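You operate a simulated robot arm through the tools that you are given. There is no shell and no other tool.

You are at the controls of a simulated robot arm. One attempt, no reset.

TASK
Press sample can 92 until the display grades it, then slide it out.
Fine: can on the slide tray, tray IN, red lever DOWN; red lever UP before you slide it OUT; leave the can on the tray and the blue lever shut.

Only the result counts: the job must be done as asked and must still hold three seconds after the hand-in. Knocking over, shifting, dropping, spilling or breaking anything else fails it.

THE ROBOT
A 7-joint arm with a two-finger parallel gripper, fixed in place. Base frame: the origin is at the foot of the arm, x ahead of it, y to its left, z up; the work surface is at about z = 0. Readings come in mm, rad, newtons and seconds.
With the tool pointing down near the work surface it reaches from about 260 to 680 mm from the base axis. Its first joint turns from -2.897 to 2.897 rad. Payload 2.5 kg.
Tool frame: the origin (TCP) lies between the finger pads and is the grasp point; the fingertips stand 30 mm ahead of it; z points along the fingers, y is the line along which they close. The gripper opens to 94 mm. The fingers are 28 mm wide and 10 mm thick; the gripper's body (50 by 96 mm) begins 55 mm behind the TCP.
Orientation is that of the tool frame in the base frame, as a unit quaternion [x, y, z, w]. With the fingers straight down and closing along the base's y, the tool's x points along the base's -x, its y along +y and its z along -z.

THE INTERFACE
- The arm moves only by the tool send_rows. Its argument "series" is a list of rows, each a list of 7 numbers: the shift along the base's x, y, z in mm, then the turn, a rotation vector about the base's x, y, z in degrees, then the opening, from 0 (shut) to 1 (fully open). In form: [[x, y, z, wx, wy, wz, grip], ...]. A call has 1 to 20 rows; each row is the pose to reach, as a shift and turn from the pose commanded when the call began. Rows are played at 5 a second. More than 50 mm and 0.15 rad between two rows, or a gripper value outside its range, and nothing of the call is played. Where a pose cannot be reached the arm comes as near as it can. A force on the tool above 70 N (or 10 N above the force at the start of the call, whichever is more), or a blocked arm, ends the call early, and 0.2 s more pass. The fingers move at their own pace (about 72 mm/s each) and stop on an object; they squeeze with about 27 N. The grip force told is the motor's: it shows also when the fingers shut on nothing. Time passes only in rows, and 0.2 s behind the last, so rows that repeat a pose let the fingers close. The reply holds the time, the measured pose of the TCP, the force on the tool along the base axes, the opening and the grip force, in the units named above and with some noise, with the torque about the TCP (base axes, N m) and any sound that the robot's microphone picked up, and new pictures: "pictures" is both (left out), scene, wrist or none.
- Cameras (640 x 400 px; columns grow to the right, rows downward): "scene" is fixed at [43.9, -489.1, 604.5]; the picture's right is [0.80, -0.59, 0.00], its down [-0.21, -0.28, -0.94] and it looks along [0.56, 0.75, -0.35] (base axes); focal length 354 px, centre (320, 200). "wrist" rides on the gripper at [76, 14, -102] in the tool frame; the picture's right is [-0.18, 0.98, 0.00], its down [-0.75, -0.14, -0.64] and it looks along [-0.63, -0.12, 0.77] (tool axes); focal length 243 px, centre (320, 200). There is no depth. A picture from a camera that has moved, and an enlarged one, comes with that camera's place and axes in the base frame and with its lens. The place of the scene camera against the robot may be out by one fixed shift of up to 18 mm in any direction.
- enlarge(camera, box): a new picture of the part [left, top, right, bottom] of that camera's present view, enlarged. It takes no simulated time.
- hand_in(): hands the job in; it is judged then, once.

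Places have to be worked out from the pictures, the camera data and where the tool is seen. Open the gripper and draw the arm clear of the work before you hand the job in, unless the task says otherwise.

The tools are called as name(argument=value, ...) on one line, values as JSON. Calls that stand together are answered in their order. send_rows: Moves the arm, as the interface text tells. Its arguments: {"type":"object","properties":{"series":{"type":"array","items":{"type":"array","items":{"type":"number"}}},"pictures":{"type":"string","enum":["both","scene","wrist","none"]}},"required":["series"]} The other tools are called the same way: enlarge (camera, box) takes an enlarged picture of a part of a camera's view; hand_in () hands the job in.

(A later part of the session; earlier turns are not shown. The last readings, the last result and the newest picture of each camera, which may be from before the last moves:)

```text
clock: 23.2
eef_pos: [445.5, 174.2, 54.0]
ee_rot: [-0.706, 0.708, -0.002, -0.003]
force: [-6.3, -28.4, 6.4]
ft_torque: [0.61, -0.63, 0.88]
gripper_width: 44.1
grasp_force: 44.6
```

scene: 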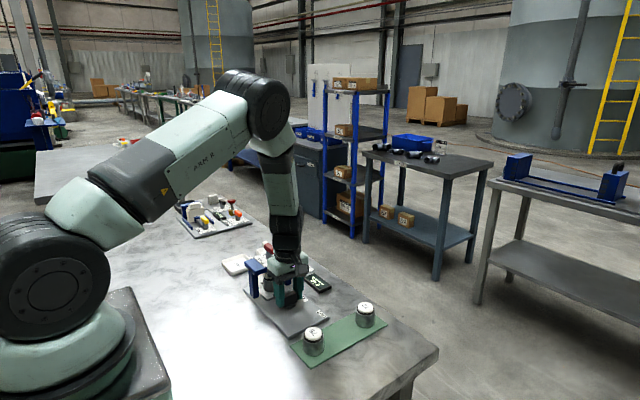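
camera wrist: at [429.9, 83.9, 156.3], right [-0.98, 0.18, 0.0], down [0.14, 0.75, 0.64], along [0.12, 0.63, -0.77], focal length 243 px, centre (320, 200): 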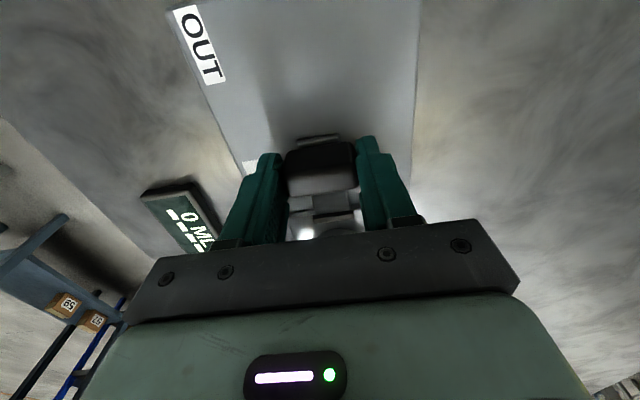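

It's firmly against the stop, so the tray is IN. I'll relax the push, open the fingers, lift straight up and back off to look.

send_rows(series=[[0, -2.5, 0, 0, 0, 0, 0], [0, -2.5, 0, 0, 0, 0, 0.75], [0, -2.5, 0, 0, 0, 0, 0.75], [0, -2.5, 0, 0, 0, 0, 0.75], [0, -2.5, 25, 0, 0, 0, 0.75], [0, -2.5, 60, 0, 0, 0, 0.75], [0, -20, 100, 0, 0, 0, 0.75], [0, -40, 145, 0, 0, 0, 0.75], [0, -40, 190, 0, 0, 0, 0.75], [0, -40, 190, 0, 0, 0, 0.75]], pictures="both")

enlarge(camera="scene", box=[230, 220, 350, 320])

enlarge(camera="wrist", box=[180, 40, 460, 240])

```text
clock: 25.4
eef_pos: [444.7, 140.9, 246.0]
ee_rot: [0.707, -0.707, 0.0, -0.001]
force: [-0.8, 0.2, 0.0]
ft_torque: [0.0, 0.0, -0.01]
gripper_width: 70.4
grasp_force: 0.1
camera wrist: at [430.5, 62.2, 347.0], right [-0.98, 0.18, 0.0], down [0.14, 0.75, 0.64], along [0.12, 0.63, -0.77], focal length 243 px, centre (320, 200)
```

scene: 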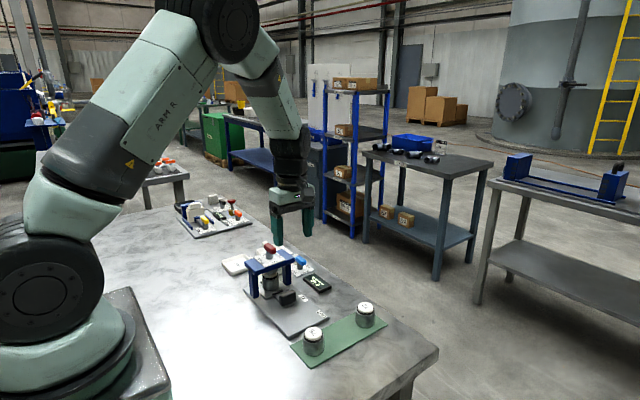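
wrist: 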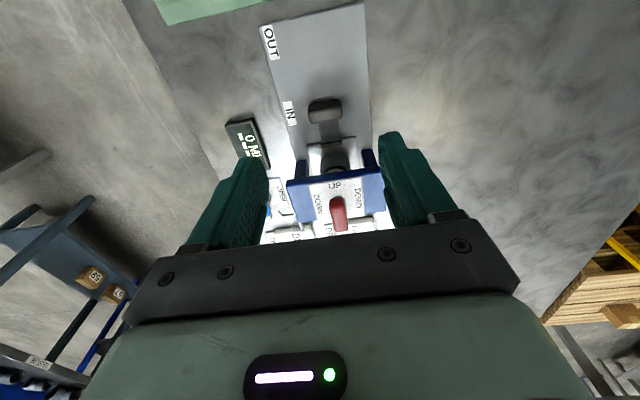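

```text
4.00 times, centred on (290, 270) of scene
camera zoom: at [43.9, -489.1, 604.5], right [0.8, -0.59, 0.0], down [-0.21, -0.28, -0.94], along [0.56, 0.75, -0.35], focal length 1414 px, centre (440, -80)
```

zoom: 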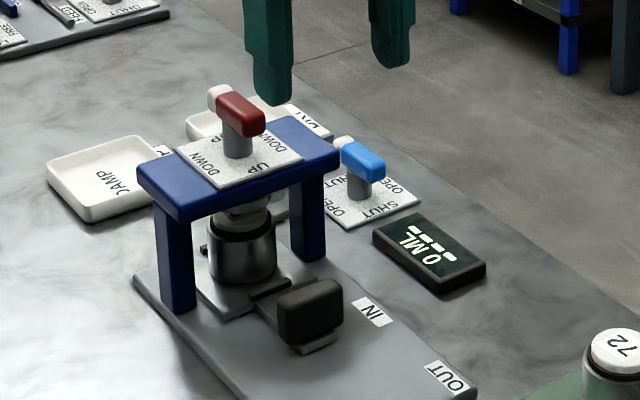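

```text
2.00 times, centred on (320, 140) of wrist
camera zoom: at [430.5, 62.2, 347.0], right [-0.98, 0.18, 0.0], down [0.14, 0.75, 0.64], along [0.12, 0.63, -0.77], focal length 485 px, centre (320, 320)
```

zoom: 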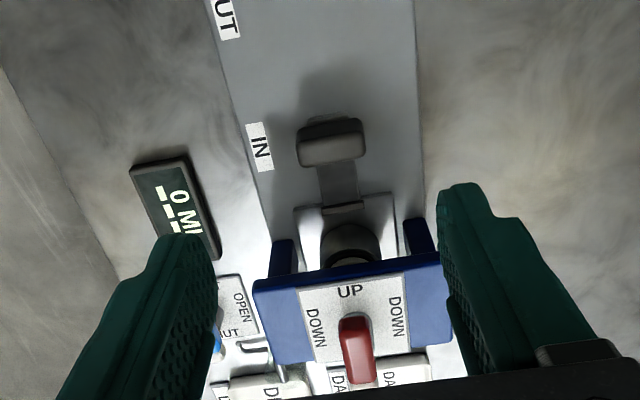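

The can is under the press and the tray is IN. The red lever's bar lies along y and its white tip points to UP, so it needs a quarter turn to DOWN. I'll zoom in on it to find its pivot and height.

enlarge(camera="wrist", box=[280, 165, 400, 240])

enlarge(camera="scene", box=[235, 230, 325, 286])

```text
5.33 times, centred on (340, 202) of wrist
camera zoom: at [430.5, 62.2, 347.0], right [-0.98, 0.18, 0.0], down [0.14, 0.75, 0.64], along [0.12, 0.63, -0.77], focal length 1294 px, centre (213, 187)
```

zoom: 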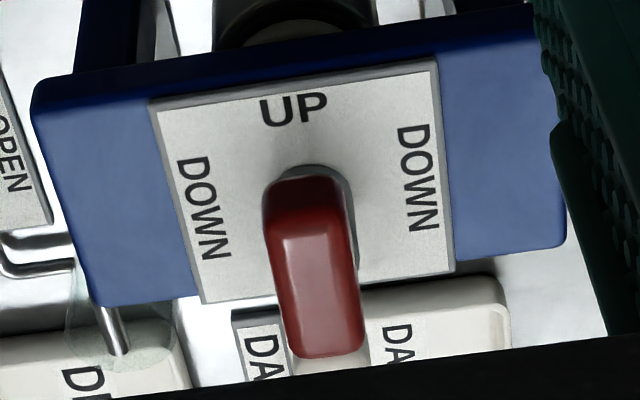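

```text
7.11 times, centred on (280, 258) of scene
camera zoom: at [43.9, -489.1, 604.5], right [0.8, -0.59, 0.0], down [-0.21, -0.28, -0.94], along [0.56, 0.75, -0.35], focal length 2514 px, centre (604, -212)
```

zoom: 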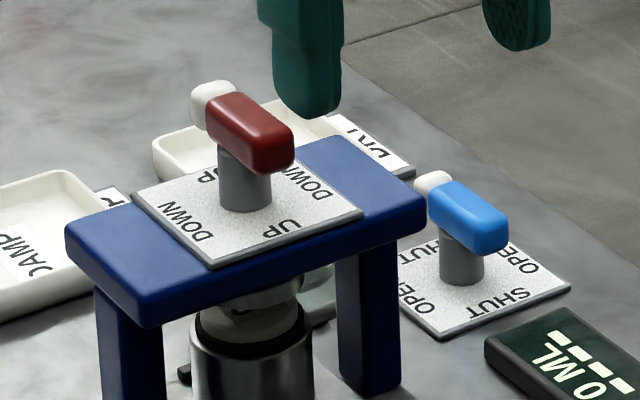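

The lever bar is centred on the plate at about (444.5, 265.5), spans z≈125–144, is about 18 mm wide, and is yawed about −2°. I'll go above it with a small opening and check alignment before gripping.

send_rows(series=[[0, 40, 0, 0, 0, 0, 0.55], [0, 80, 0, 0, 0, -1, 0.55], [0.5, 110, 0, 0, 0, -2, 0.55], [0.5, 127.5, -30, 0, 0, -2, 0.55], [0.5, 127.5, -60, 0, 0, -2, 0.55], [0.5, 127.5, -60, 0, 0, -2, 0.55]], pictures="both")

enlarge(camera="wrist", box=[220, 90, 420, 215])

enlarge(camera="scene", box=[225, 210, 345, 285])

```text
clock: 26.8
eef_pos: [446.2, 265.5, 186.4]
ee_rot: [-0.695, 0.719, 0.001, -0.001]
force: [0.1, -0.5, -0.6]
ft_torque: [-0.02, 0.0, 0.01]
gripper_width: 51.5
grasp_force: 0.0
camera wrist: at [428.5, 189.7, 287.3], right [-0.98, 0.22, 0.0], down [0.17, 0.75, 0.64], along [0.14, 0.63, -0.77], focal length 243 px, centre (320, 200)
```

scene: 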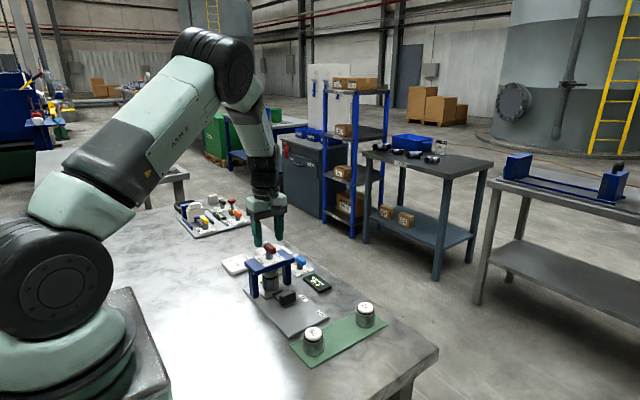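
wrist: 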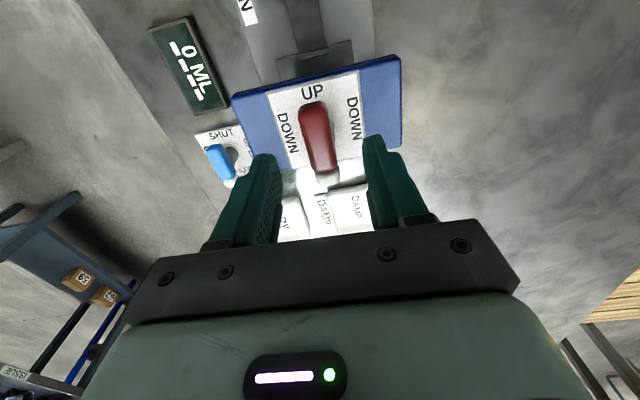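

```text
3.20 times, centred on (320, 152) of wrist
camera zoom: at [428.5, 189.7, 287.3], right [-0.98, 0.22, 0.0], down [0.17, 0.75, 0.64], along [0.14, 0.63, -0.77], focal length 776 px, centre (320, 352)
```

zoom: 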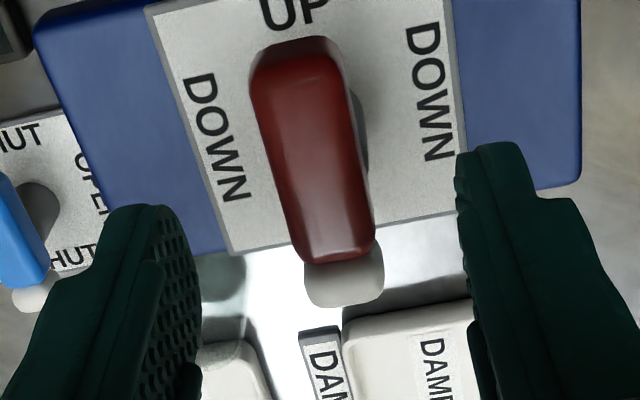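

```text
5.33 times, centred on (285, 248) of scene
camera zoom: at [43.9, -489.1, 604.5], right [0.8, -0.59, 0.0], down [-0.21, -0.28, -0.94], along [0.56, 0.75, -0.35], focal length 1886 px, centre (507, -53)
```

zoom: 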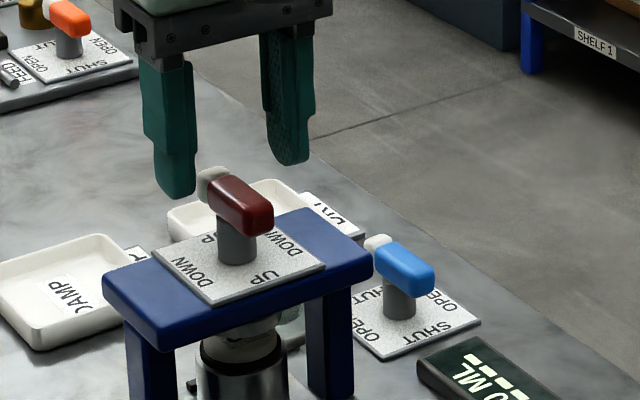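

The fingers straddle the lever bar evenly, with the pivot at about (445, 265.5) and the bar's top at z≈148. I'll descend to TCP z=150, which leaves the fingertips about 13 mm above the plate, and close.

send_rows(series=[[0.2, 0, -18, 0, 0, 0, 0.55], [0.3, 0, -35.4, 0, 0, 0, 0.55], [0.3, 0, -35.4, 0, 0, 0, 0], [0.3, 0, -35.4, 0, 0, 0, 0], [0.3, 0, -35.4, 0, 0, 0, 0]], pictures="both")

enlarge(camera="scene", box=[225, 210, 345, 285])

```text
clock: 28.0
eef_pos: [445.0, 266.3, 150.1]
ee_rot: [-0.695, 0.719, 0.0, -0.001]
force: [-12.1, -2.8, 3.1]
ft_torque: [-0.18, -0.03, 0.77]
gripper_width: 22.8
grasp_force: 44.8
camera wrist: at [428.1, 189.9, 251.8], right [-0.98, 0.22, 0.0], down [0.17, 0.75, 0.64], along [0.14, 0.63, -0.77], focal length 243 px, centre (320, 200)
```

scene: 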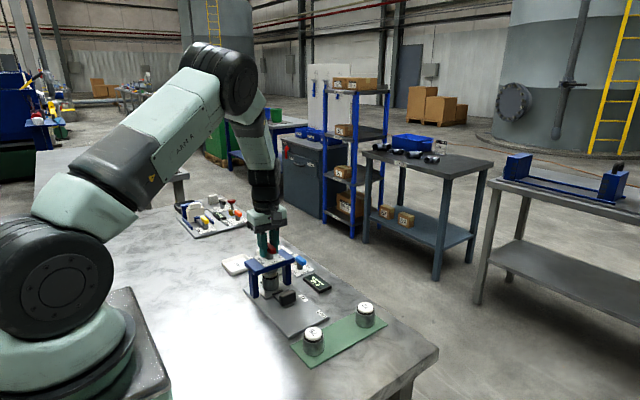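
wrist: 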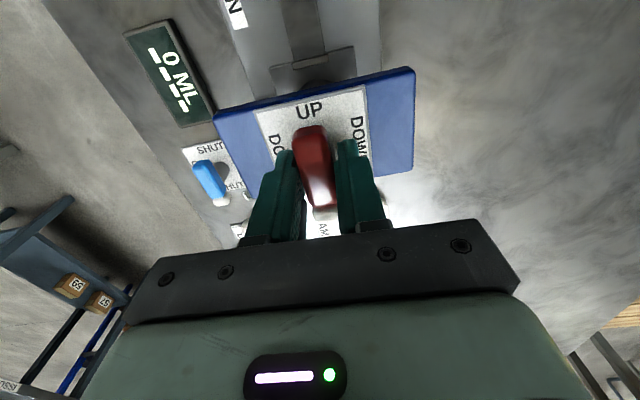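

```text
5.33 times, centred on (285, 248) of scene
camera zoom: at [43.9, -489.1, 604.5], right [0.8, -0.59, 0.0], down [-0.21, -0.28, -0.94], along [0.56, 0.75, -0.35], focal length 1886 px, centre (507, -53)
```

zoom: 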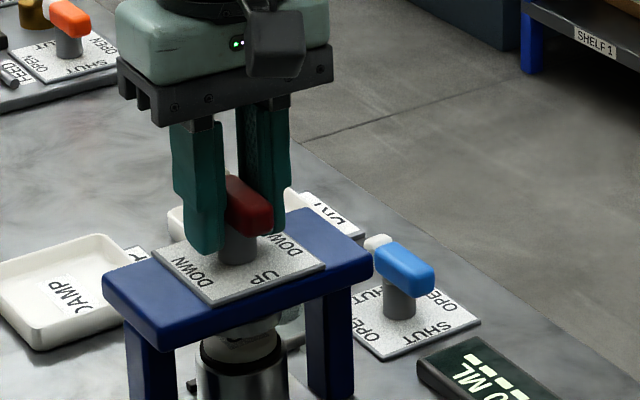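

The bar is gripped at width 22.8, with a small x load of −12 N that I'll relax by 1 mm. Next I'll test a few degrees of clockwise turn and read the torque.

send_rows(series=[[-1, 0, 0, 0, 0, 0, 0], [-1, 0, 0, 0, 0, -5, 0], [-1, 0, 0, 0, 0, -10, 0], [-1, 0, 0, 0, 0, -10, 0]], pictures="wrist")

enlarge(camera="wrist", box=[220, 90, 420, 215])

```text
clock: 29.0
eef_pos: [445.5, 265.5, 151.2]
ee_rot: [-0.63, 0.777, 0.0, -0.001]
force: [-4.6, -2.2, -2.1]
ft_torque: [-0.57, -0.09, 1.72]
gripper_width: 27.0
grasp_force: 45.5
camera wrist: at [414.8, 193.0, 251.8], right [-0.92, 0.38, 0.0], down [0.29, 0.71, 0.64], along [0.25, 0.59, -0.77], focal length 243 px, centre (320, 200)
```

wrist: 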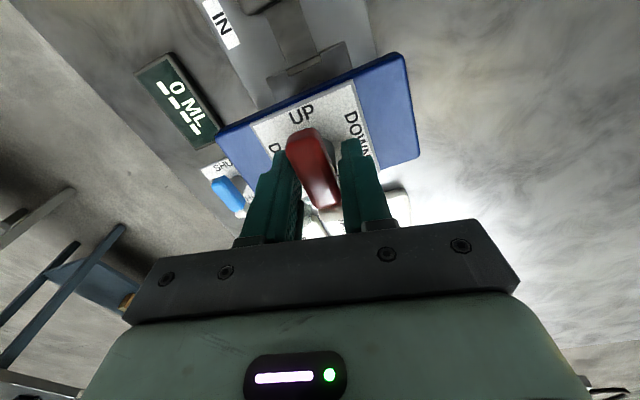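

```text
3.20 times, centred on (320, 152) of wrist
camera zoom: at [414.8, 193.0, 251.8], right [-0.92, 0.38, 0.0], down [0.29, 0.71, 0.64], along [0.25, 0.59, -0.77], focal length 776 px, centre (320, 352)
```

zoom: 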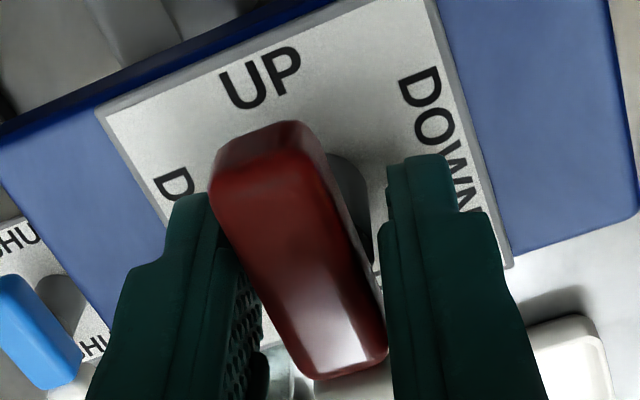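

The bar isn't following clockwise: torque is up to 1.7 N·m and the fingers are being spread open. That direction is blocked, so I'll go back and try a small counter-clockwise turn.

send_rows(series=[[0, 0, 0, 0, 0, 5, 0], [0, 0, 0, 0, 0, 10, 0], [0, 0, 0, 0, 0, 12, 0], [0, 0, 0, 0, 0, 12, 0]], pictures="wrist")

enlarge(camera="wrist", box=[220, 90, 420, 215])

```text
clock: 30.0
eef_pos: [445.1, 264.9, 150.2]
ee_rot: [0.707, -0.707, -0.001, -0.001]
force: [-3.0, 1.5, -2.6]
ft_torque: [0.76, 0.13, 0.0]
gripper_width: 22.6
grasp_force: 45.1
camera wrist: at [430.2, 188.7, 251.7], right [-0.98, 0.18, 0.0], down [0.14, 0.75, 0.64], along [0.12, 0.63, -0.77], focal length 243 px, centre (320, 200)
```

wrist: 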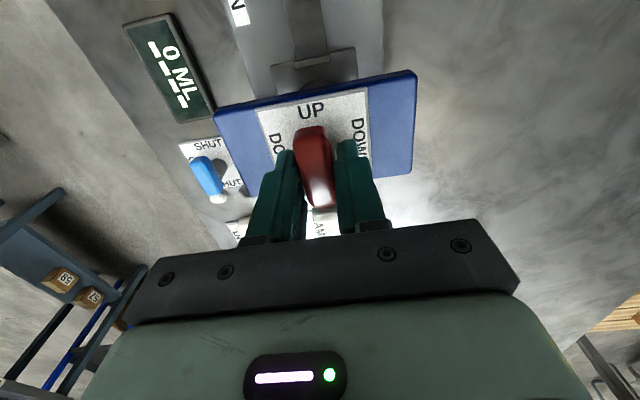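

```text
3.20 times, centred on (320, 152) of wrist
camera zoom: at [430.2, 188.7, 251.7], right [-0.98, 0.18, 0.0], down [0.14, 0.75, 0.64], along [0.12, 0.63, -0.77], focal length 776 px, centre (320, 352)
```

zoom: 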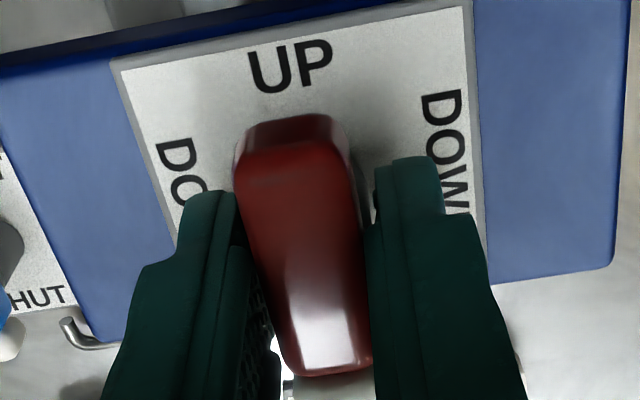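

At neutral the torque is zero. Now I'll try 12° counter-clockwise.

send_rows(series=[[0, 0, 0, 0, 0, 4, 0], [0, 0, 0, 0, 0, 8, 0], [0, 0, 0, 0, 0, 12, 0], [0, 0, 0, 0, 0, 12, 0]], pictures="wrist")

enlarge(camera="wrist", box=[220, 90, 420, 215])

```text
clock: 31.0
eef_pos: [445.1, 265.9, 150.6]
ee_rot: [0.777, -0.629, 0.0, 0.001]
force: [-6.6, 1.1, 7.2]
ft_torque: [0.77, 0.2, 0.01]
gripper_width: 22.4
grasp_force: 44.7
camera wrist: at [446.4, 187.5, 251.8], right [-1.0, -0.03, 0.0], down [-0.02, 0.77, 0.64], along [-0.02, 0.64, -0.77], focal length 243 px, centre (320, 200)
```

wrist: 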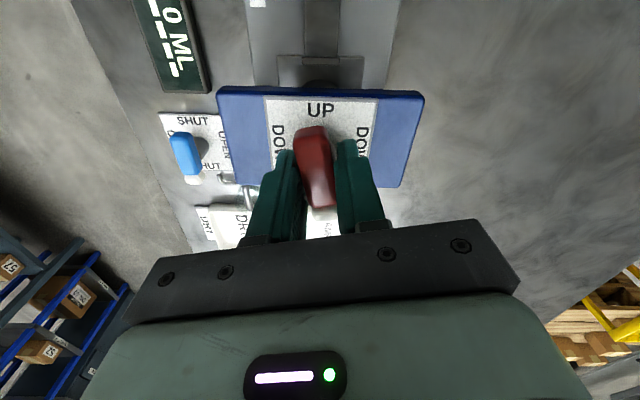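

```text
3.20 times, centred on (320, 152) of wrist
camera zoom: at [446.4, 187.5, 251.8], right [-1.0, -0.03, 0.0], down [-0.02, 0.77, 0.64], along [-0.02, 0.64, -0.77], focal length 776 px, centre (320, 352)
```

zoom: 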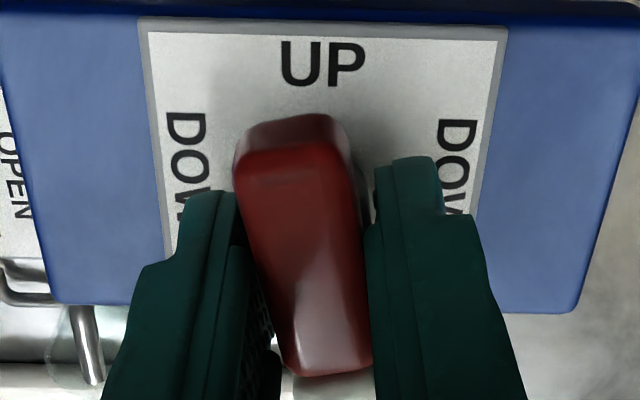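

The bar follows counter-clockwise with no resisting torque, so that is the way to DOWN. I'll continue the turn.

send_rows(series=[[0, 0, 0, 0, 0, 7, 0], [0, 0, 0, 0, 0, 14, 0], [0, 0, 0, 0, 0, 21, 0], [0, 0, 0, 0, 0, 28, 0], [0, 0, 0, 0, 0, 35, 0], [0, 0, 0, 0, 0, 42, 0], [0, 0, 0, 0, 0, 49, 0], [0, 0, 0, 0, 0, 56, 0], [0, 0, 0, 0, 0, 60, 0]], pictures="both")

enlarge(camera="scene", box=[225, 220, 345, 300])

```text
clock: 33.0
eef_pos: [444.4, 266.0, 149.6]
ee_rot: [0.988, -0.156, -0.001, 0.001]
force: [-27.6, -7.8, 14.8]
ft_torque: [-0.19, -0.47, -0.03]
gripper_width: 22.6
grasp_force: 45.6
camera wrist: at [512.0, 227.6, 251.7], right [-0.48, -0.88, 0.0], down [-0.67, 0.37, 0.64], along [-0.57, 0.3, -0.77], focal length 243 px, centre (320, 200)
```

scene: 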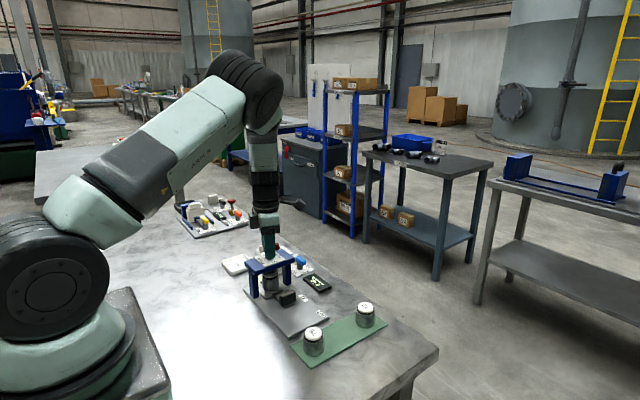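
wrist: 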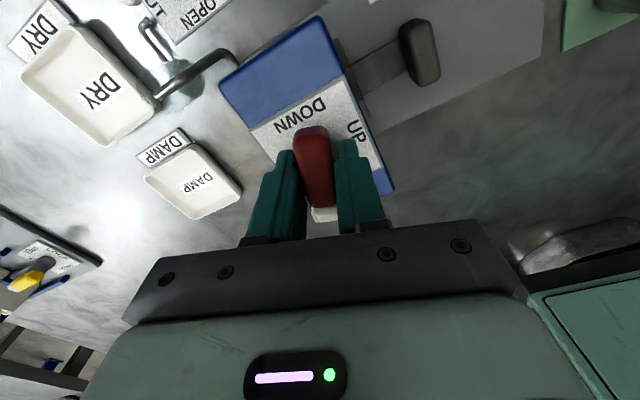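

```text
5.00 times, centred on (285, 260) of scene
camera zoom: at [43.9, -489.1, 604.5], right [0.8, -0.59, 0.0], down [-0.21, -0.28, -0.94], along [0.56, 0.75, -0.35], focal length 1768 px, centre (495, -100)
```

zoom: 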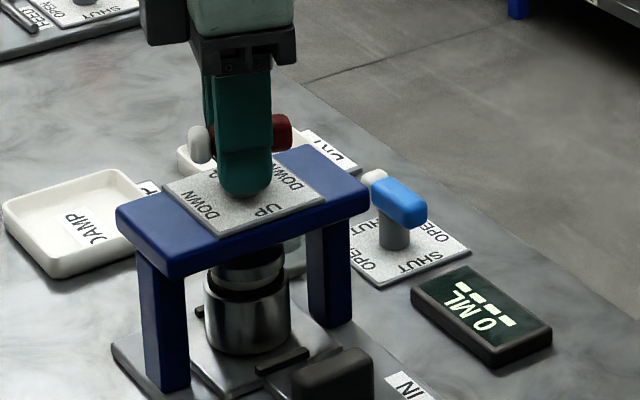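

The lever has turned about 72°, the press head is coming down on the can, and torque is still near zero. I'll trim 2 mm in x for the −27 N side load and finish the turn.

send_rows(series=[[-1.5, -0.5, 0, 0, 0, 0, 0], [-2, -0.5, 0, 0, 0, 6, 0], [-2, -0.5, 0, 0, 0, 12, 0], [-2, -0.5, 0, 0, 0, 17, 0], [-2, -0.5, 0, 0, 0, 18, 0]], pictures="both")

enlarge(camera="scene", box=[225, 220, 345, 300])

enlarge(camera="wrist", box=[220, 90, 420, 215])

```text
clock: 34.2
eef_pos: [443.7, 264.8, 150.4]
ee_rot: [1.0, 0.0, 0.0, 0.0]
force: [0.2, 0.3, -2.6]
ft_torque: [0.15, 0.06, -0.05]
gripper_width: 22.5
grasp_force: 44.6
camera wrist: at [519.6, 249.8, 252.0], right [-0.18, -0.98, 0.0], down [-0.76, 0.14, 0.64], along [-0.63, 0.12, -0.77], focal length 243 px, centre (320, 200)
```

scene: 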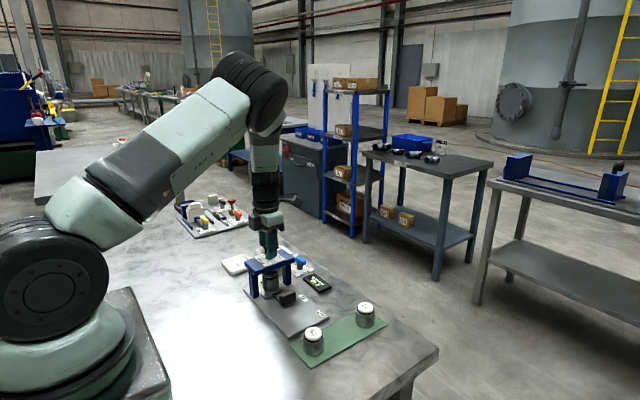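
wrist: 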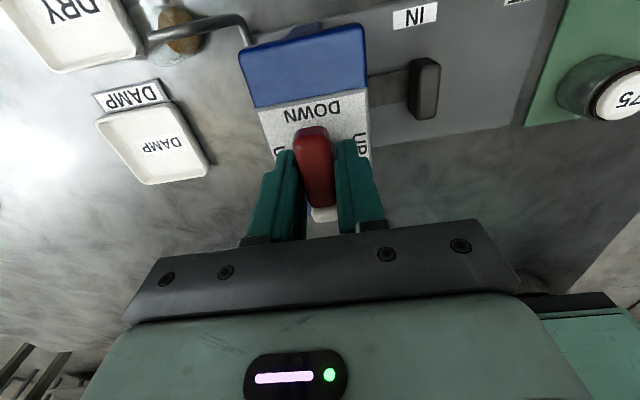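

```text
5.00 times, centred on (285, 260) of scene
camera zoom: at [43.9, -489.1, 604.5], right [0.8, -0.59, 0.0], down [-0.21, -0.28, -0.94], along [0.56, 0.75, -0.35], focal length 1768 px, centre (495, -100)
```

zoom: 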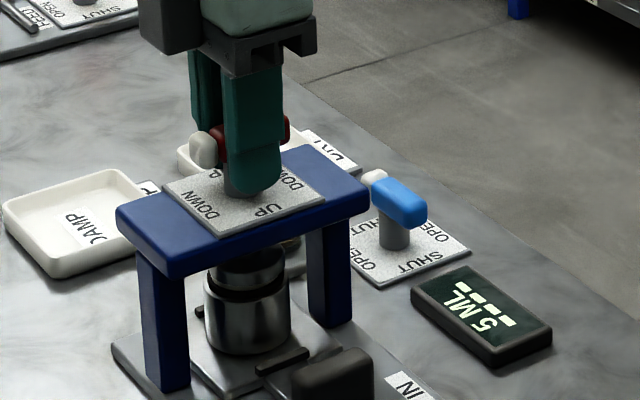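

```text
3.20 times, centred on (320, 152) of wrist
camera zoom: at [519.6, 249.8, 252.0], right [-0.18, -0.98, 0.0], down [-0.76, 0.14, 0.64], along [-0.63, 0.12, -0.77], focal length 776 px, centre (320, 352)
```

zoom: 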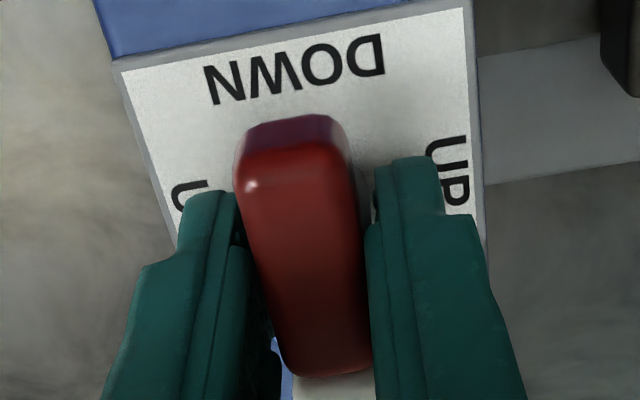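

The lever is fully DOWN, the display now reads 5 ML, and liquid is running into the beaker. I'll hold it here and watch the display.

send_rows(series=[[0, 0, 0, 0, 0, 0, 0], [0, 0, 0, 0, 0, 0, 0], [0, 0, 0, 0, 0, 0, 0], [0, 0, 0, 0, 0, 0, 0], [0, 0, 0, 0, 0, 0, 0]], pictures="none")

enlarge(camera="scene", box=[245, 240, 345, 302])

```text
clock: 35.4
eef_pos: [444.8, 263.9, 150.3]
ee_rot: [1.0, 0.0, 0.001, 0.0]
force: [15.7, 3.6, -10.8]
ft_torque: [-0.02, -1.06, 0.03]
gripper_width: 22.4
grasp_force: 45.0
```

```text
6.40 times, centred on (295, 271) of scene
camera zoom: at [43.9, -489.1, 604.5], right [0.8, -0.59, 0.0], down [-0.21, -0.28, -0.94], along [0.56, 0.75, -0.35], focal length 2263 px, centre (480, -254)
```

zoom: 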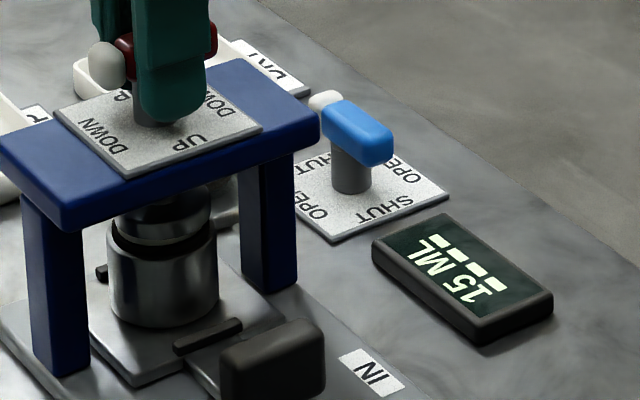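

The display reads 15 ML and the grade line is still dashes. I'll keep holding.

send_rows(series=[[0, 0, 0, 0, 0, 0, 0], [0, 0, 0, 0, 0, 0, 0], [0, 0, 0, 0, 0, 0, 0], [0, 0, 0, 0, 0, 0, 0], [0, 0, 0, 0, 0, 0, 0]], pictures="none")

enlarge(camera="scene", box=[245, 240, 345, 302])

```text
clock: 36.6
eef_pos: [443.8, 264.3, 149.5]
ee_rot: [1.0, 0.0, 0.001, 0.0]
force: [29.7, 6.2, -12.4]
ft_torque: [0.09, -0.06, 0.03]
gripper_width: 22.6
grasp_force: 45.1
```

```text
6.40 times, centred on (295, 271) of scene
camera zoom: at [43.9, -489.1, 604.5], right [0.8, -0.59, 0.0], down [-0.21, -0.28, -0.94], along [0.56, 0.75, -0.35], focal length 2263 px, centre (480, -254)
```

zoom: 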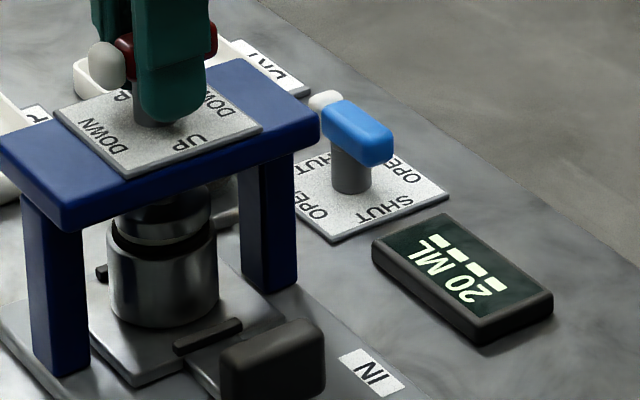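

It's at 20 ML with no grade yet. The side load has crept up to +30 N in x, so I'll trim 2 mm in +x while holding DOWN.

send_rows(series=[[1, 0.2, 0, 0, 0, 0, 0], [2, 0.4, 0, 0, 0, 0, 0], [2, 0.4, 0, 0, 0, 0, 0], [2, 0.4, 0, 0, 0, 0, 0], [2, 0.4, 0, 0, 0, 0, 0]], pictures="none")

enlarge(camera="scene", box=[245, 240, 345, 302])

```text
clock: 37.8
eef_pos: [444.1, 266.1, 149.9]
ee_rot: [1.0, 0.0, -0.002, 0.001]
force: [-8.8, -17.0, 17.2]
ft_torque: [-0.09, 0.1, 0.01]
gripper_width: 22.6
grasp_force: 45.3
```

```text
6.40 times, centred on (295, 271) of scene
camera zoom: at [43.9, -489.1, 604.5], right [0.8, -0.59, 0.0], down [-0.21, -0.28, -0.94], along [0.56, 0.75, -0.35], focal length 2263 px, centre (480, -254)
```

zoom: 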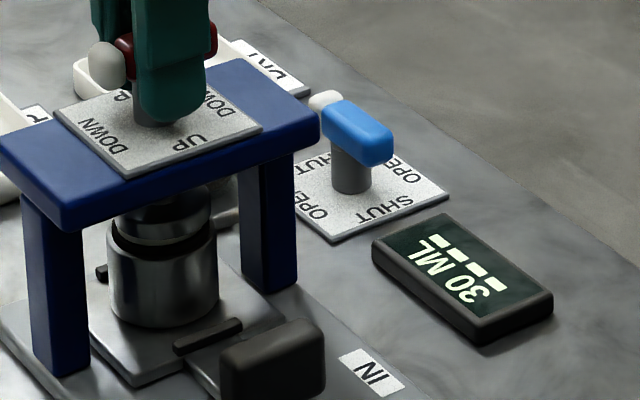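

The side loads are lower and the display is at 30 ML. I'll keep holding and also look at the beaker.

send_rows(series=[[-0.5, -1, 0, 0, 0, 0, 0], [-0.5, -1, 0, 0, 0, 0, 0], [-0.5, -1, 0, 0, 0, 0, 0], [-0.5, -1, 0, 0, 0, 0, 0]], pictures="wrist")

enlarge(camera="scene", box=[245, 240, 345, 302])

enlarge(camera="wrist", box=[120, 0, 280, 100])

```text
clock: 38.8
eef_pos: [443.4, 265.2, 150.4]
ee_rot: [1.0, 0.0, 0.0, -0.001]
force: [-10.1, -10.6, 12.4]
ft_torque: [0.07, 0.95, -0.03]
gripper_width: 22.5
grasp_force: 44.7
camera wrist: at [519.9, 249.8, 251.7], right [-0.18, -0.98, 0.0], down [-0.75, 0.14, 0.64], along [-0.63, 0.12, -0.77], focal length 243 px, centre (320, 200)
```

wrist: 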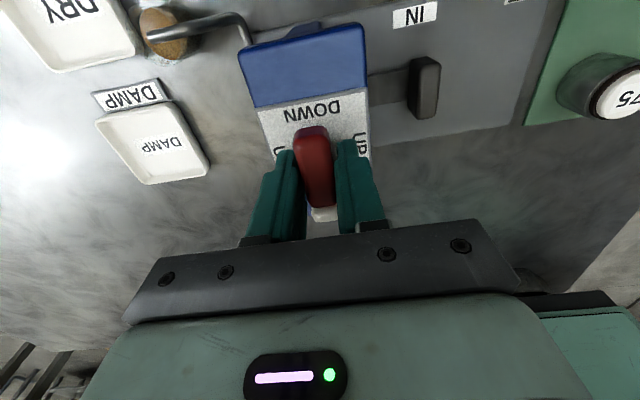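

```text
6.40 times, centred on (295, 271) of scene
camera zoom: at [43.9, -489.1, 604.5], right [0.8, -0.59, 0.0], down [-0.21, -0.28, -0.94], along [0.56, 0.75, -0.35], focal length 2263 px, centre (480, -254)
```

zoom: 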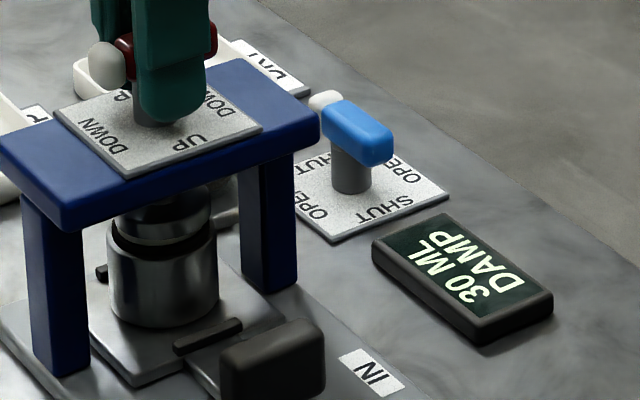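

```text
4.00 times, centred on (200, 50) of wrist
camera zoom: at [519.9, 249.8, 251.7], right [-0.18, -0.98, 0.0], down [-0.75, 0.14, 0.64], along [-0.63, 0.12, -0.77], focal length 970 px, centre (800, 800)
```

zoom: 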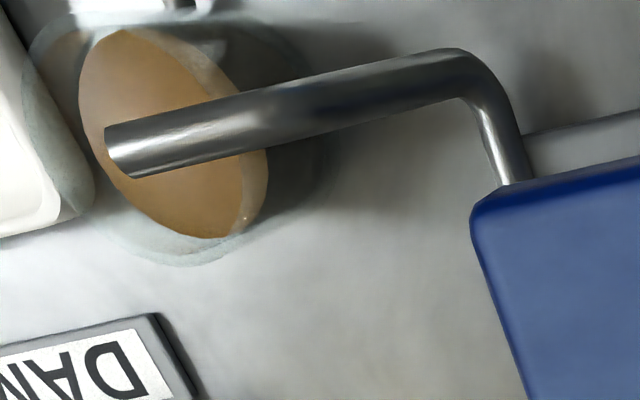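

The display has graded it: 30 ML, DAMP. Now I'll turn the red lever back clockwise to UP, half-way first to check the loads.

send_rows(series=[[-0.5, -0.5, 0, 0, 0, -7, 0], [-0.5, -0.5, 0, 0, 0, -14, 0], [-0.5, -0.5, 0, 0, 0, -21, 0], [-0.5, -0.5, 0, 0, 0, -28, 0], [-0.5, -0.5, 0, 0, 0, -35, 0], [-0.5, -0.5, 0, 0, 0, -42, 0], [-0.5, -0.5, 0, 0, 0, -45, 0]], pictures="none")

```text
clock: 40.4
eef_pos: [445.0, 264.8, 151.1]
ee_rot: [0.923, -0.384, 0.0, -0.002]
force: [8.1, 22.1, -9.5]
ft_torque: [-0.43, -0.28, 0.0]
gripper_width: 22.7
grasp_force: 45.1
```

The loads are modest (22 N in y) and there's no torque. I'll trim slightly and finish turning to UP.

send_rows(series=[[0.5, 1, 0, 0, 0, -6, 0], [0.5, 1.2, 0, 0, 0, -13, 0], [0.5, 1.2, 0, 0, 0, -20, 0], [0.5, 1, 0, 0, 0, -27, 0], [0.5, 1, 0, 0, 0, -34, 0], [0.5, 1, 0, 0, 0, -41, 0], [0.5, 1, 0, 0, 0, -45, 0], [0.5, 1, 0, 0, 0, -45, 0]], pictures="both")

enlarge(camera="scene", box=[225, 220, 345, 300])

enlarge(camera="wrist", box=[220, 90, 420, 215])

```text
clock: 42.2
eef_pos: [445.0, 265.5, 149.9]
ee_rot: [-0.707, 0.707, 0.0, 0.002]
force: [14.0, 29.0, -6.9]
ft_torque: [-0.85, 0.05, 0.03]
gripper_width: 22.3
grasp_force: 45.2
camera wrist: at [429.9, 188.4, 251.6], right [-0.98, 0.19, 0.0], down [0.14, 0.75, 0.64], along [0.12, 0.63, -0.76], focal length 243 px, centre (320, 200)
```

scene: 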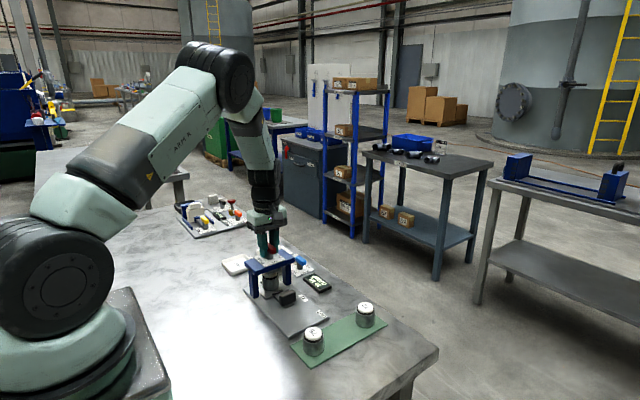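
wrist: 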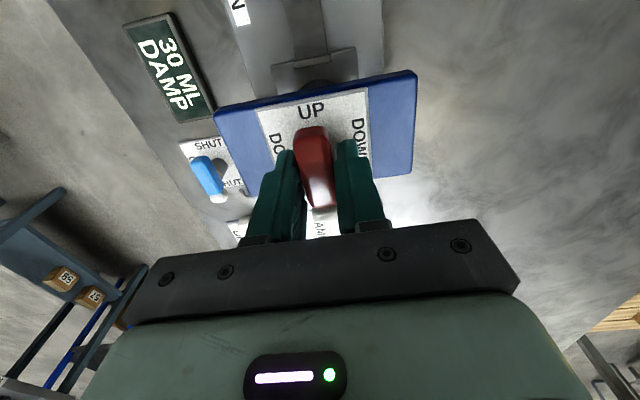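

```text
5.00 times, centred on (285, 260) of scene
camera zoom: at [43.9, -489.1, 604.5], right [0.8, -0.59, 0.0], down [-0.21, -0.28, -0.94], along [0.56, 0.75, -0.35], focal length 1768 px, centre (495, -100)
```

zoom: 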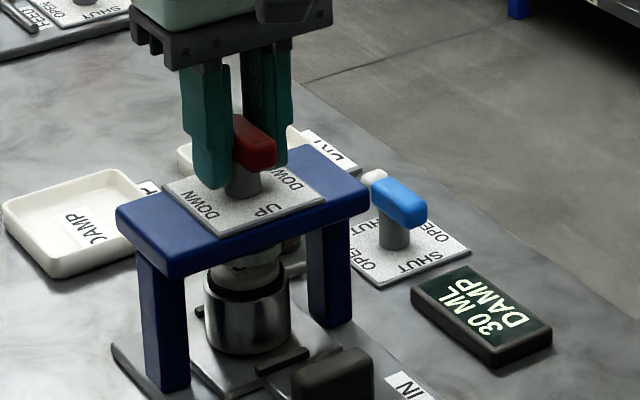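

```text
3.20 times, centred on (320, 152) of wrist
camera zoom: at [429.9, 188.4, 251.6], right [-0.98, 0.19, 0.0], down [0.14, 0.75, 0.64], along [0.12, 0.63, -0.76], focal length 776 px, centre (320, 352)
```

zoom: 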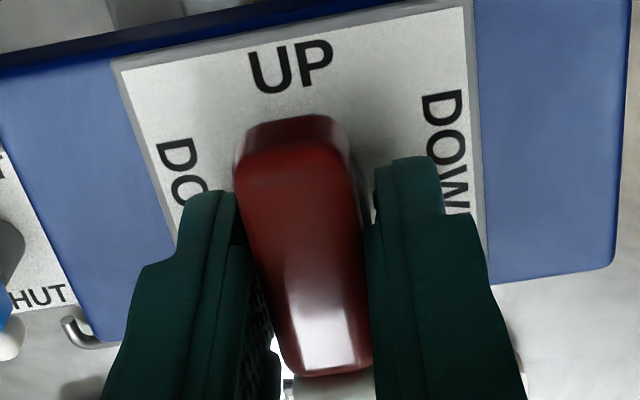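

The lever is back at UP with the same view as at the start, and the display still shows 30 ML DAMP. I'll trim the y load and nudge 2° further clockwise to make sure it sits on its UP stop.

send_rows(series=[[0.5, 1.5, 0, 0, 0, -1, 0], [1, 2.5, 0, 0, 0, -2, 0], [1, 2.5, 0, 0, 0, -2, 0]], pictures="none")

```text
clock: 43.0
eef_pos: [445.0, 266.1, 150.8]
ee_rot: [-0.694, 0.72, -0.001, -0.002]
force: [-6.9, -2.3, 19.5]
ft_torque: [0.53, 0.04, 1.26]
gripper_width: 22.5
grasp_force: 44.7
```

The torque of 1.26 N·m confirms the lever is on its UP stop. I'll ease the turn, open, and lift away from the lever.

send_rows(series=[[0, 0, 0, 0, 0, 1, 0], [0, 0, 0, 0, 0, 1.5, 0.55], [0, 0, 0, 0, 0, 1.5, 0.55], [0, 0, 0, 0, 0, 1.5, 0.55], [0, 0, 30, 0, 0, 1.5, 0.55], [0, 0, 65, 0, 0, 2, 0.55], [0, -45, 80, 0, 0, 2, 0.75], [0, -92, 80, 0, 0, 2, 0.75], [0, -92, 80, 0, 0, 2, 0.75]], pictures="both")

enlarge(camera="scene", box=[225, 220, 345, 300])

enlarge(camera="wrist", box=[200, 60, 440, 210])

```text
clock: 45.0
eef_pos: [443.5, 175.0, 229.9]
ee_rot: [-0.707, 0.708, 0.0, 0.0]
force: [0.3, 0.2, 0.0]
ft_torque: [-0.01, -0.02, 0.0]
gripper_width: 70.6
grasp_force: 0.2
camera wrist: at [429.5, 98.1, 331.4], right [-0.98, 0.18, 0.0], down [0.14, 0.75, 0.64], along [0.12, 0.63, -0.77], focal length 243 px, centre (320, 200)
```

scene: 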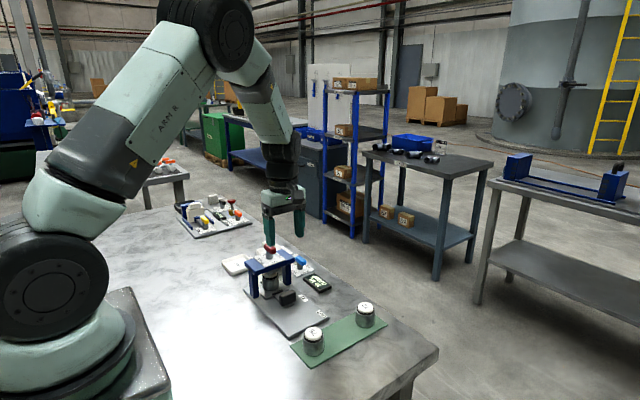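
wrist: 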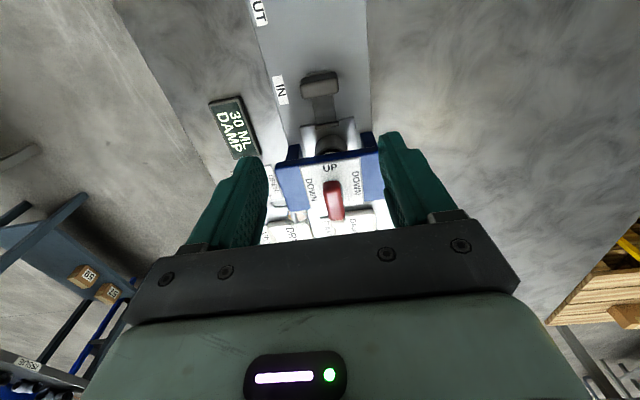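

```text
5.00 times, centred on (285, 260) of scene
camera zoom: at [43.9, -489.1, 604.5], right [0.8, -0.59, 0.0], down [-0.21, -0.28, -0.94], along [0.56, 0.75, -0.35], focal length 1768 px, centre (495, -100)
```

zoom: 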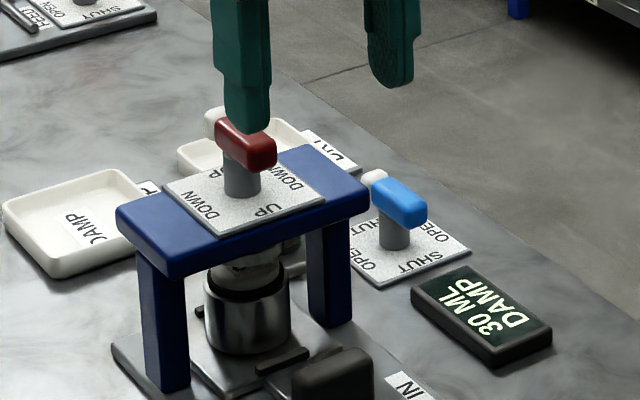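

```text
2.67 times, centred on (320, 135) of wrist
camera zoom: at [429.5, 98.1, 331.4], right [-0.98, 0.18, 0.0], down [0.14, 0.75, 0.64], along [0.12, 0.63, -0.77], focal length 647 px, centre (320, 373)
```

zoom: 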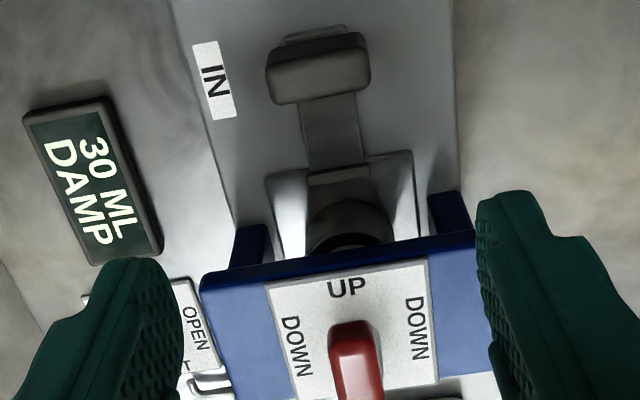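

The lever is UP, the press head has lifted and the display holds "30 ML DAMP". I'm over the handle again at about (444, 175), so I'll descend the same way as before and grip it.

send_rows(series=[[0, 0, -40, 0, 0, 0, 0.75], [0, 0, -80, 0, 0, 0, 0.75], [0, 0, -120, 0, 0, 0, 0.75], [0, 0, -150, 0, 0, 0, 0.75], [0, 0, -150, 0, 0, 0, 0.75]], pictures="both")

enlarge(camera="wrist", box=[200, 80, 440, 230])

enlarge(camera="scene", box=[230, 220, 350, 320])

```text
clock: 46.2
eef_pos: [444.8, 175.5, 79.0]
ee_rot: [0.707, -0.707, 0.0, 0.0]
force: [-0.2, 0.0, -0.1]
ft_torque: [0.01, 0.01, 0.03]
gripper_width: 70.8
grasp_force: 0.1
camera wrist: at [430.0, 98.8, 180.9], right [-0.98, 0.18, 0.0], down [0.14, 0.75, 0.64], along [0.12, 0.63, -0.77], focal length 243 px, centre (320, 200)
```

scene: 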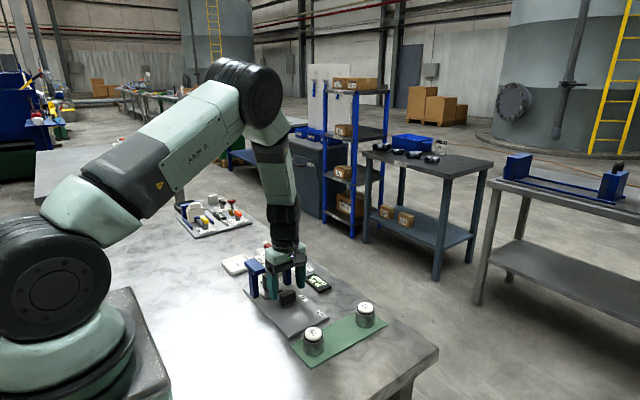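
wrist: 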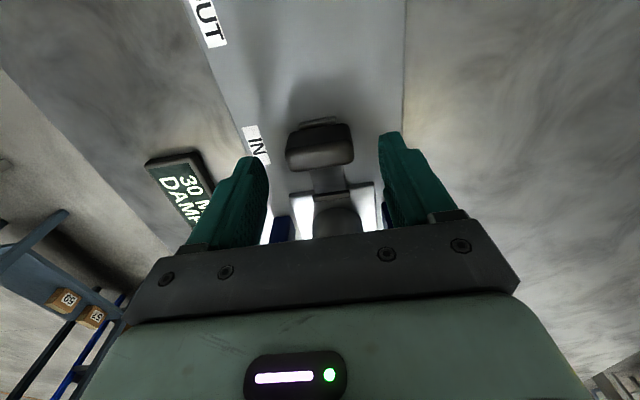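

```text
2.67 times, centred on (320, 155) of wrist
camera zoom: at [430.0, 98.8, 180.9], right [-0.98, 0.18, 0.0], down [0.14, 0.75, 0.64], along [0.12, 0.63, -0.77], focal length 647 px, centre (320, 320)
```

zoom: 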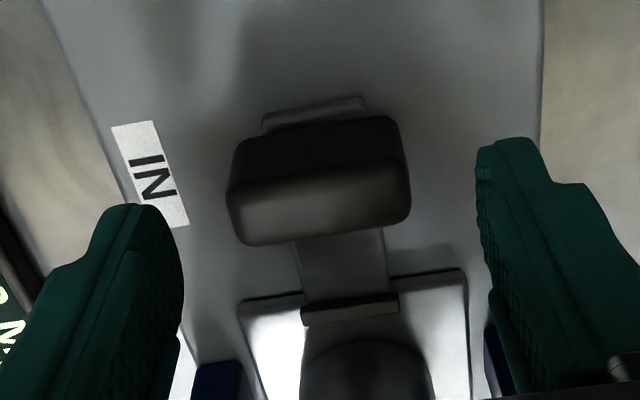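

```text
4.00 times, centred on (290, 270) of scene
camera zoom: at [43.9, -489.1, 604.5], right [0.8, -0.59, 0.0], down [-0.21, -0.28, -0.94], along [0.56, 0.75, -0.35], focal length 1414 px, centre (440, -80)
```

zoom: 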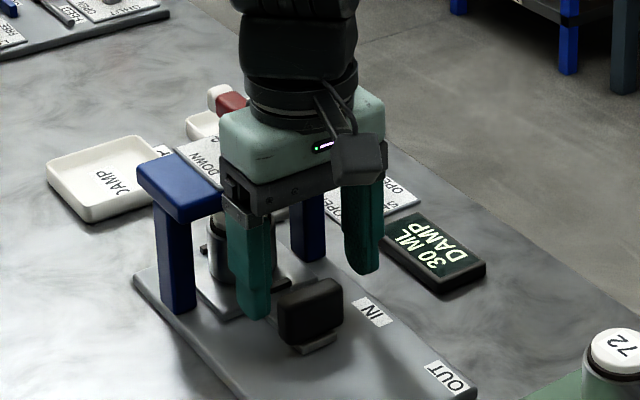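

The handle sits evenly between the fingers, so I'll lower to TCP z≈55 and close on it.

send_rows(series=[[-0.5, -0.8, -12, 0, 0, 0, 0.75], [-0.5, -0.8, -24.5, 0, 0, 0, 0.75], [-0.5, -0.8, -24.5, 0, 0, 0, 0], [-0.5, -0.8, -24.5, 0, 0, 0, 0], [-0.5, -0.8, -24.5, 0, 0, 0, 0]], pictures="none")

```text
clock: 47.4
eef_pos: [445.3, 174.8, 56.4]
ee_rot: [-0.707, 0.707, -0.001, 0.001]
force: [8.0, 0.3, -5.6]
ft_torque: [0.03, -0.11, 0.15]
gripper_width: 43.8
grasp_force: 45.3
```

Handle gripped with low loads. I'll slide the tray out along −y smoothly, half-way first.

send_rows(series=[[0, -3, 0, 0, 0, 0, 0], [0, -8, 0, 0, 0, 0, 0], [-0.1, -14, 0, 0, 0, 0, 0], [-0.2, -20, 0, 0, 0, 0, 0], [-0.3, -26, 0, 0, 0, 0, 0], [-0.4, -32, 0, 0, 0, 0, 0], [-0.5, -38, 0, 0, 0, 0, 0], [-0.5, -42, 0, 0, 0, 0, 0]], pictures="both")

enlarge(camera="scene", box=[230, 220, 350, 320])

```text
clock: 49.2
eef_pos: [445.7, 132.6, 54.8]
ee_rot: [-0.707, 0.707, -0.001, 0.0]
force: [24.8, 0.5, -20.8]
ft_torque: [0.13, 0.08, -0.09]
gripper_width: 43.8
grasp_force: 45.2
camera wrist: at [430.1, 55.4, 157.0], right [-0.98, 0.18, 0.0], down [0.14, 0.75, 0.64], along [0.12, 0.63, -0.77], focal length 243 px, centre (320, 200)
```

scene: 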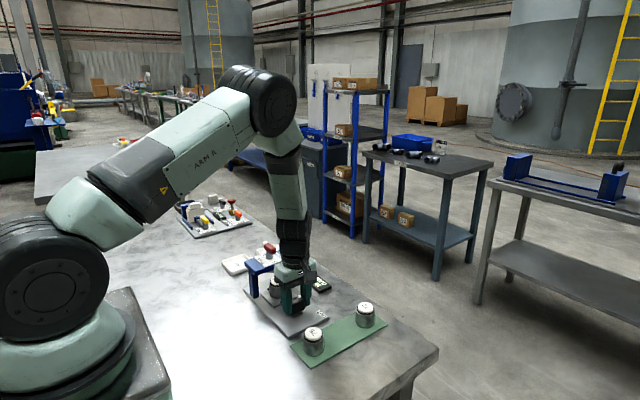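
wrist: 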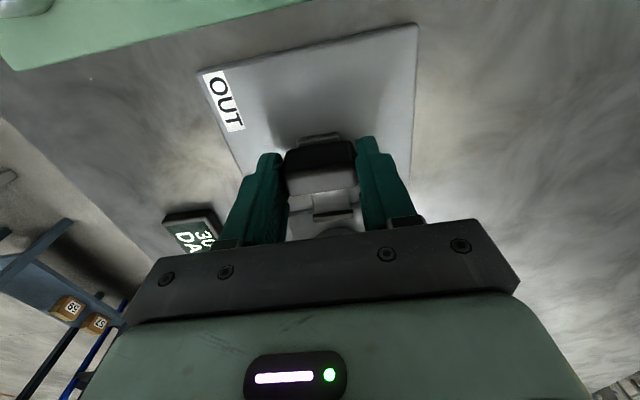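

```text
4.00 times, centred on (290, 270) of scene
camera zoom: at [43.9, -489.1, 604.5], right [0.8, -0.59, 0.0], down [-0.21, -0.28, -0.94], along [0.56, 0.75, -0.35], focal length 1414 px, centre (440, -80)
```

zoom: 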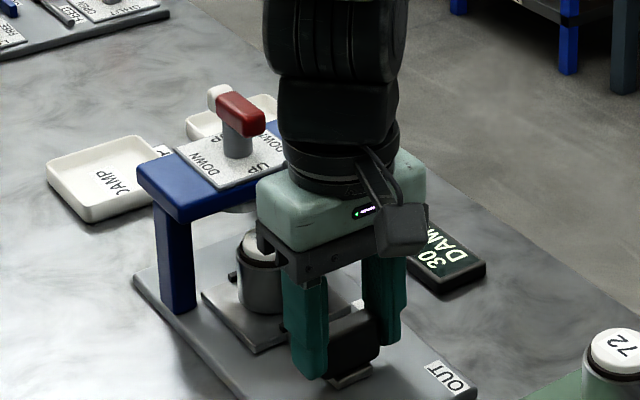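

The can is riding out upright with the tray. I'll trim x by +2 and z by −1 for the side loads and continue out.

send_rows(series=[[1, -3, -0.5, 0, 0, 0, 0], [2, -8, -1, 0, 0, 0, 0], [2, -14, -1, 0, 0, 0, 0], [2, -20, -1, 0, 0, 0, 0], [2, -26, -1, 0, 0, 0, 0], [2, -32, -1, 0, 0, 0, 0], [2, -37, -1, 0, 0, 0, 0], [2, -40, -1, 0, 0, 0, 0]], pictures="none")

```text
clock: 51.0
eef_pos: [445.7, 91.9, 54.7]
ee_rot: [0.707, -0.707, 0.0, 0.001]
force: [-33.6, -0.9, 55.2]
ft_torque: [0.0, -0.14, 0.35]
gripper_width: 43.6
grasp_force: 44.8
```

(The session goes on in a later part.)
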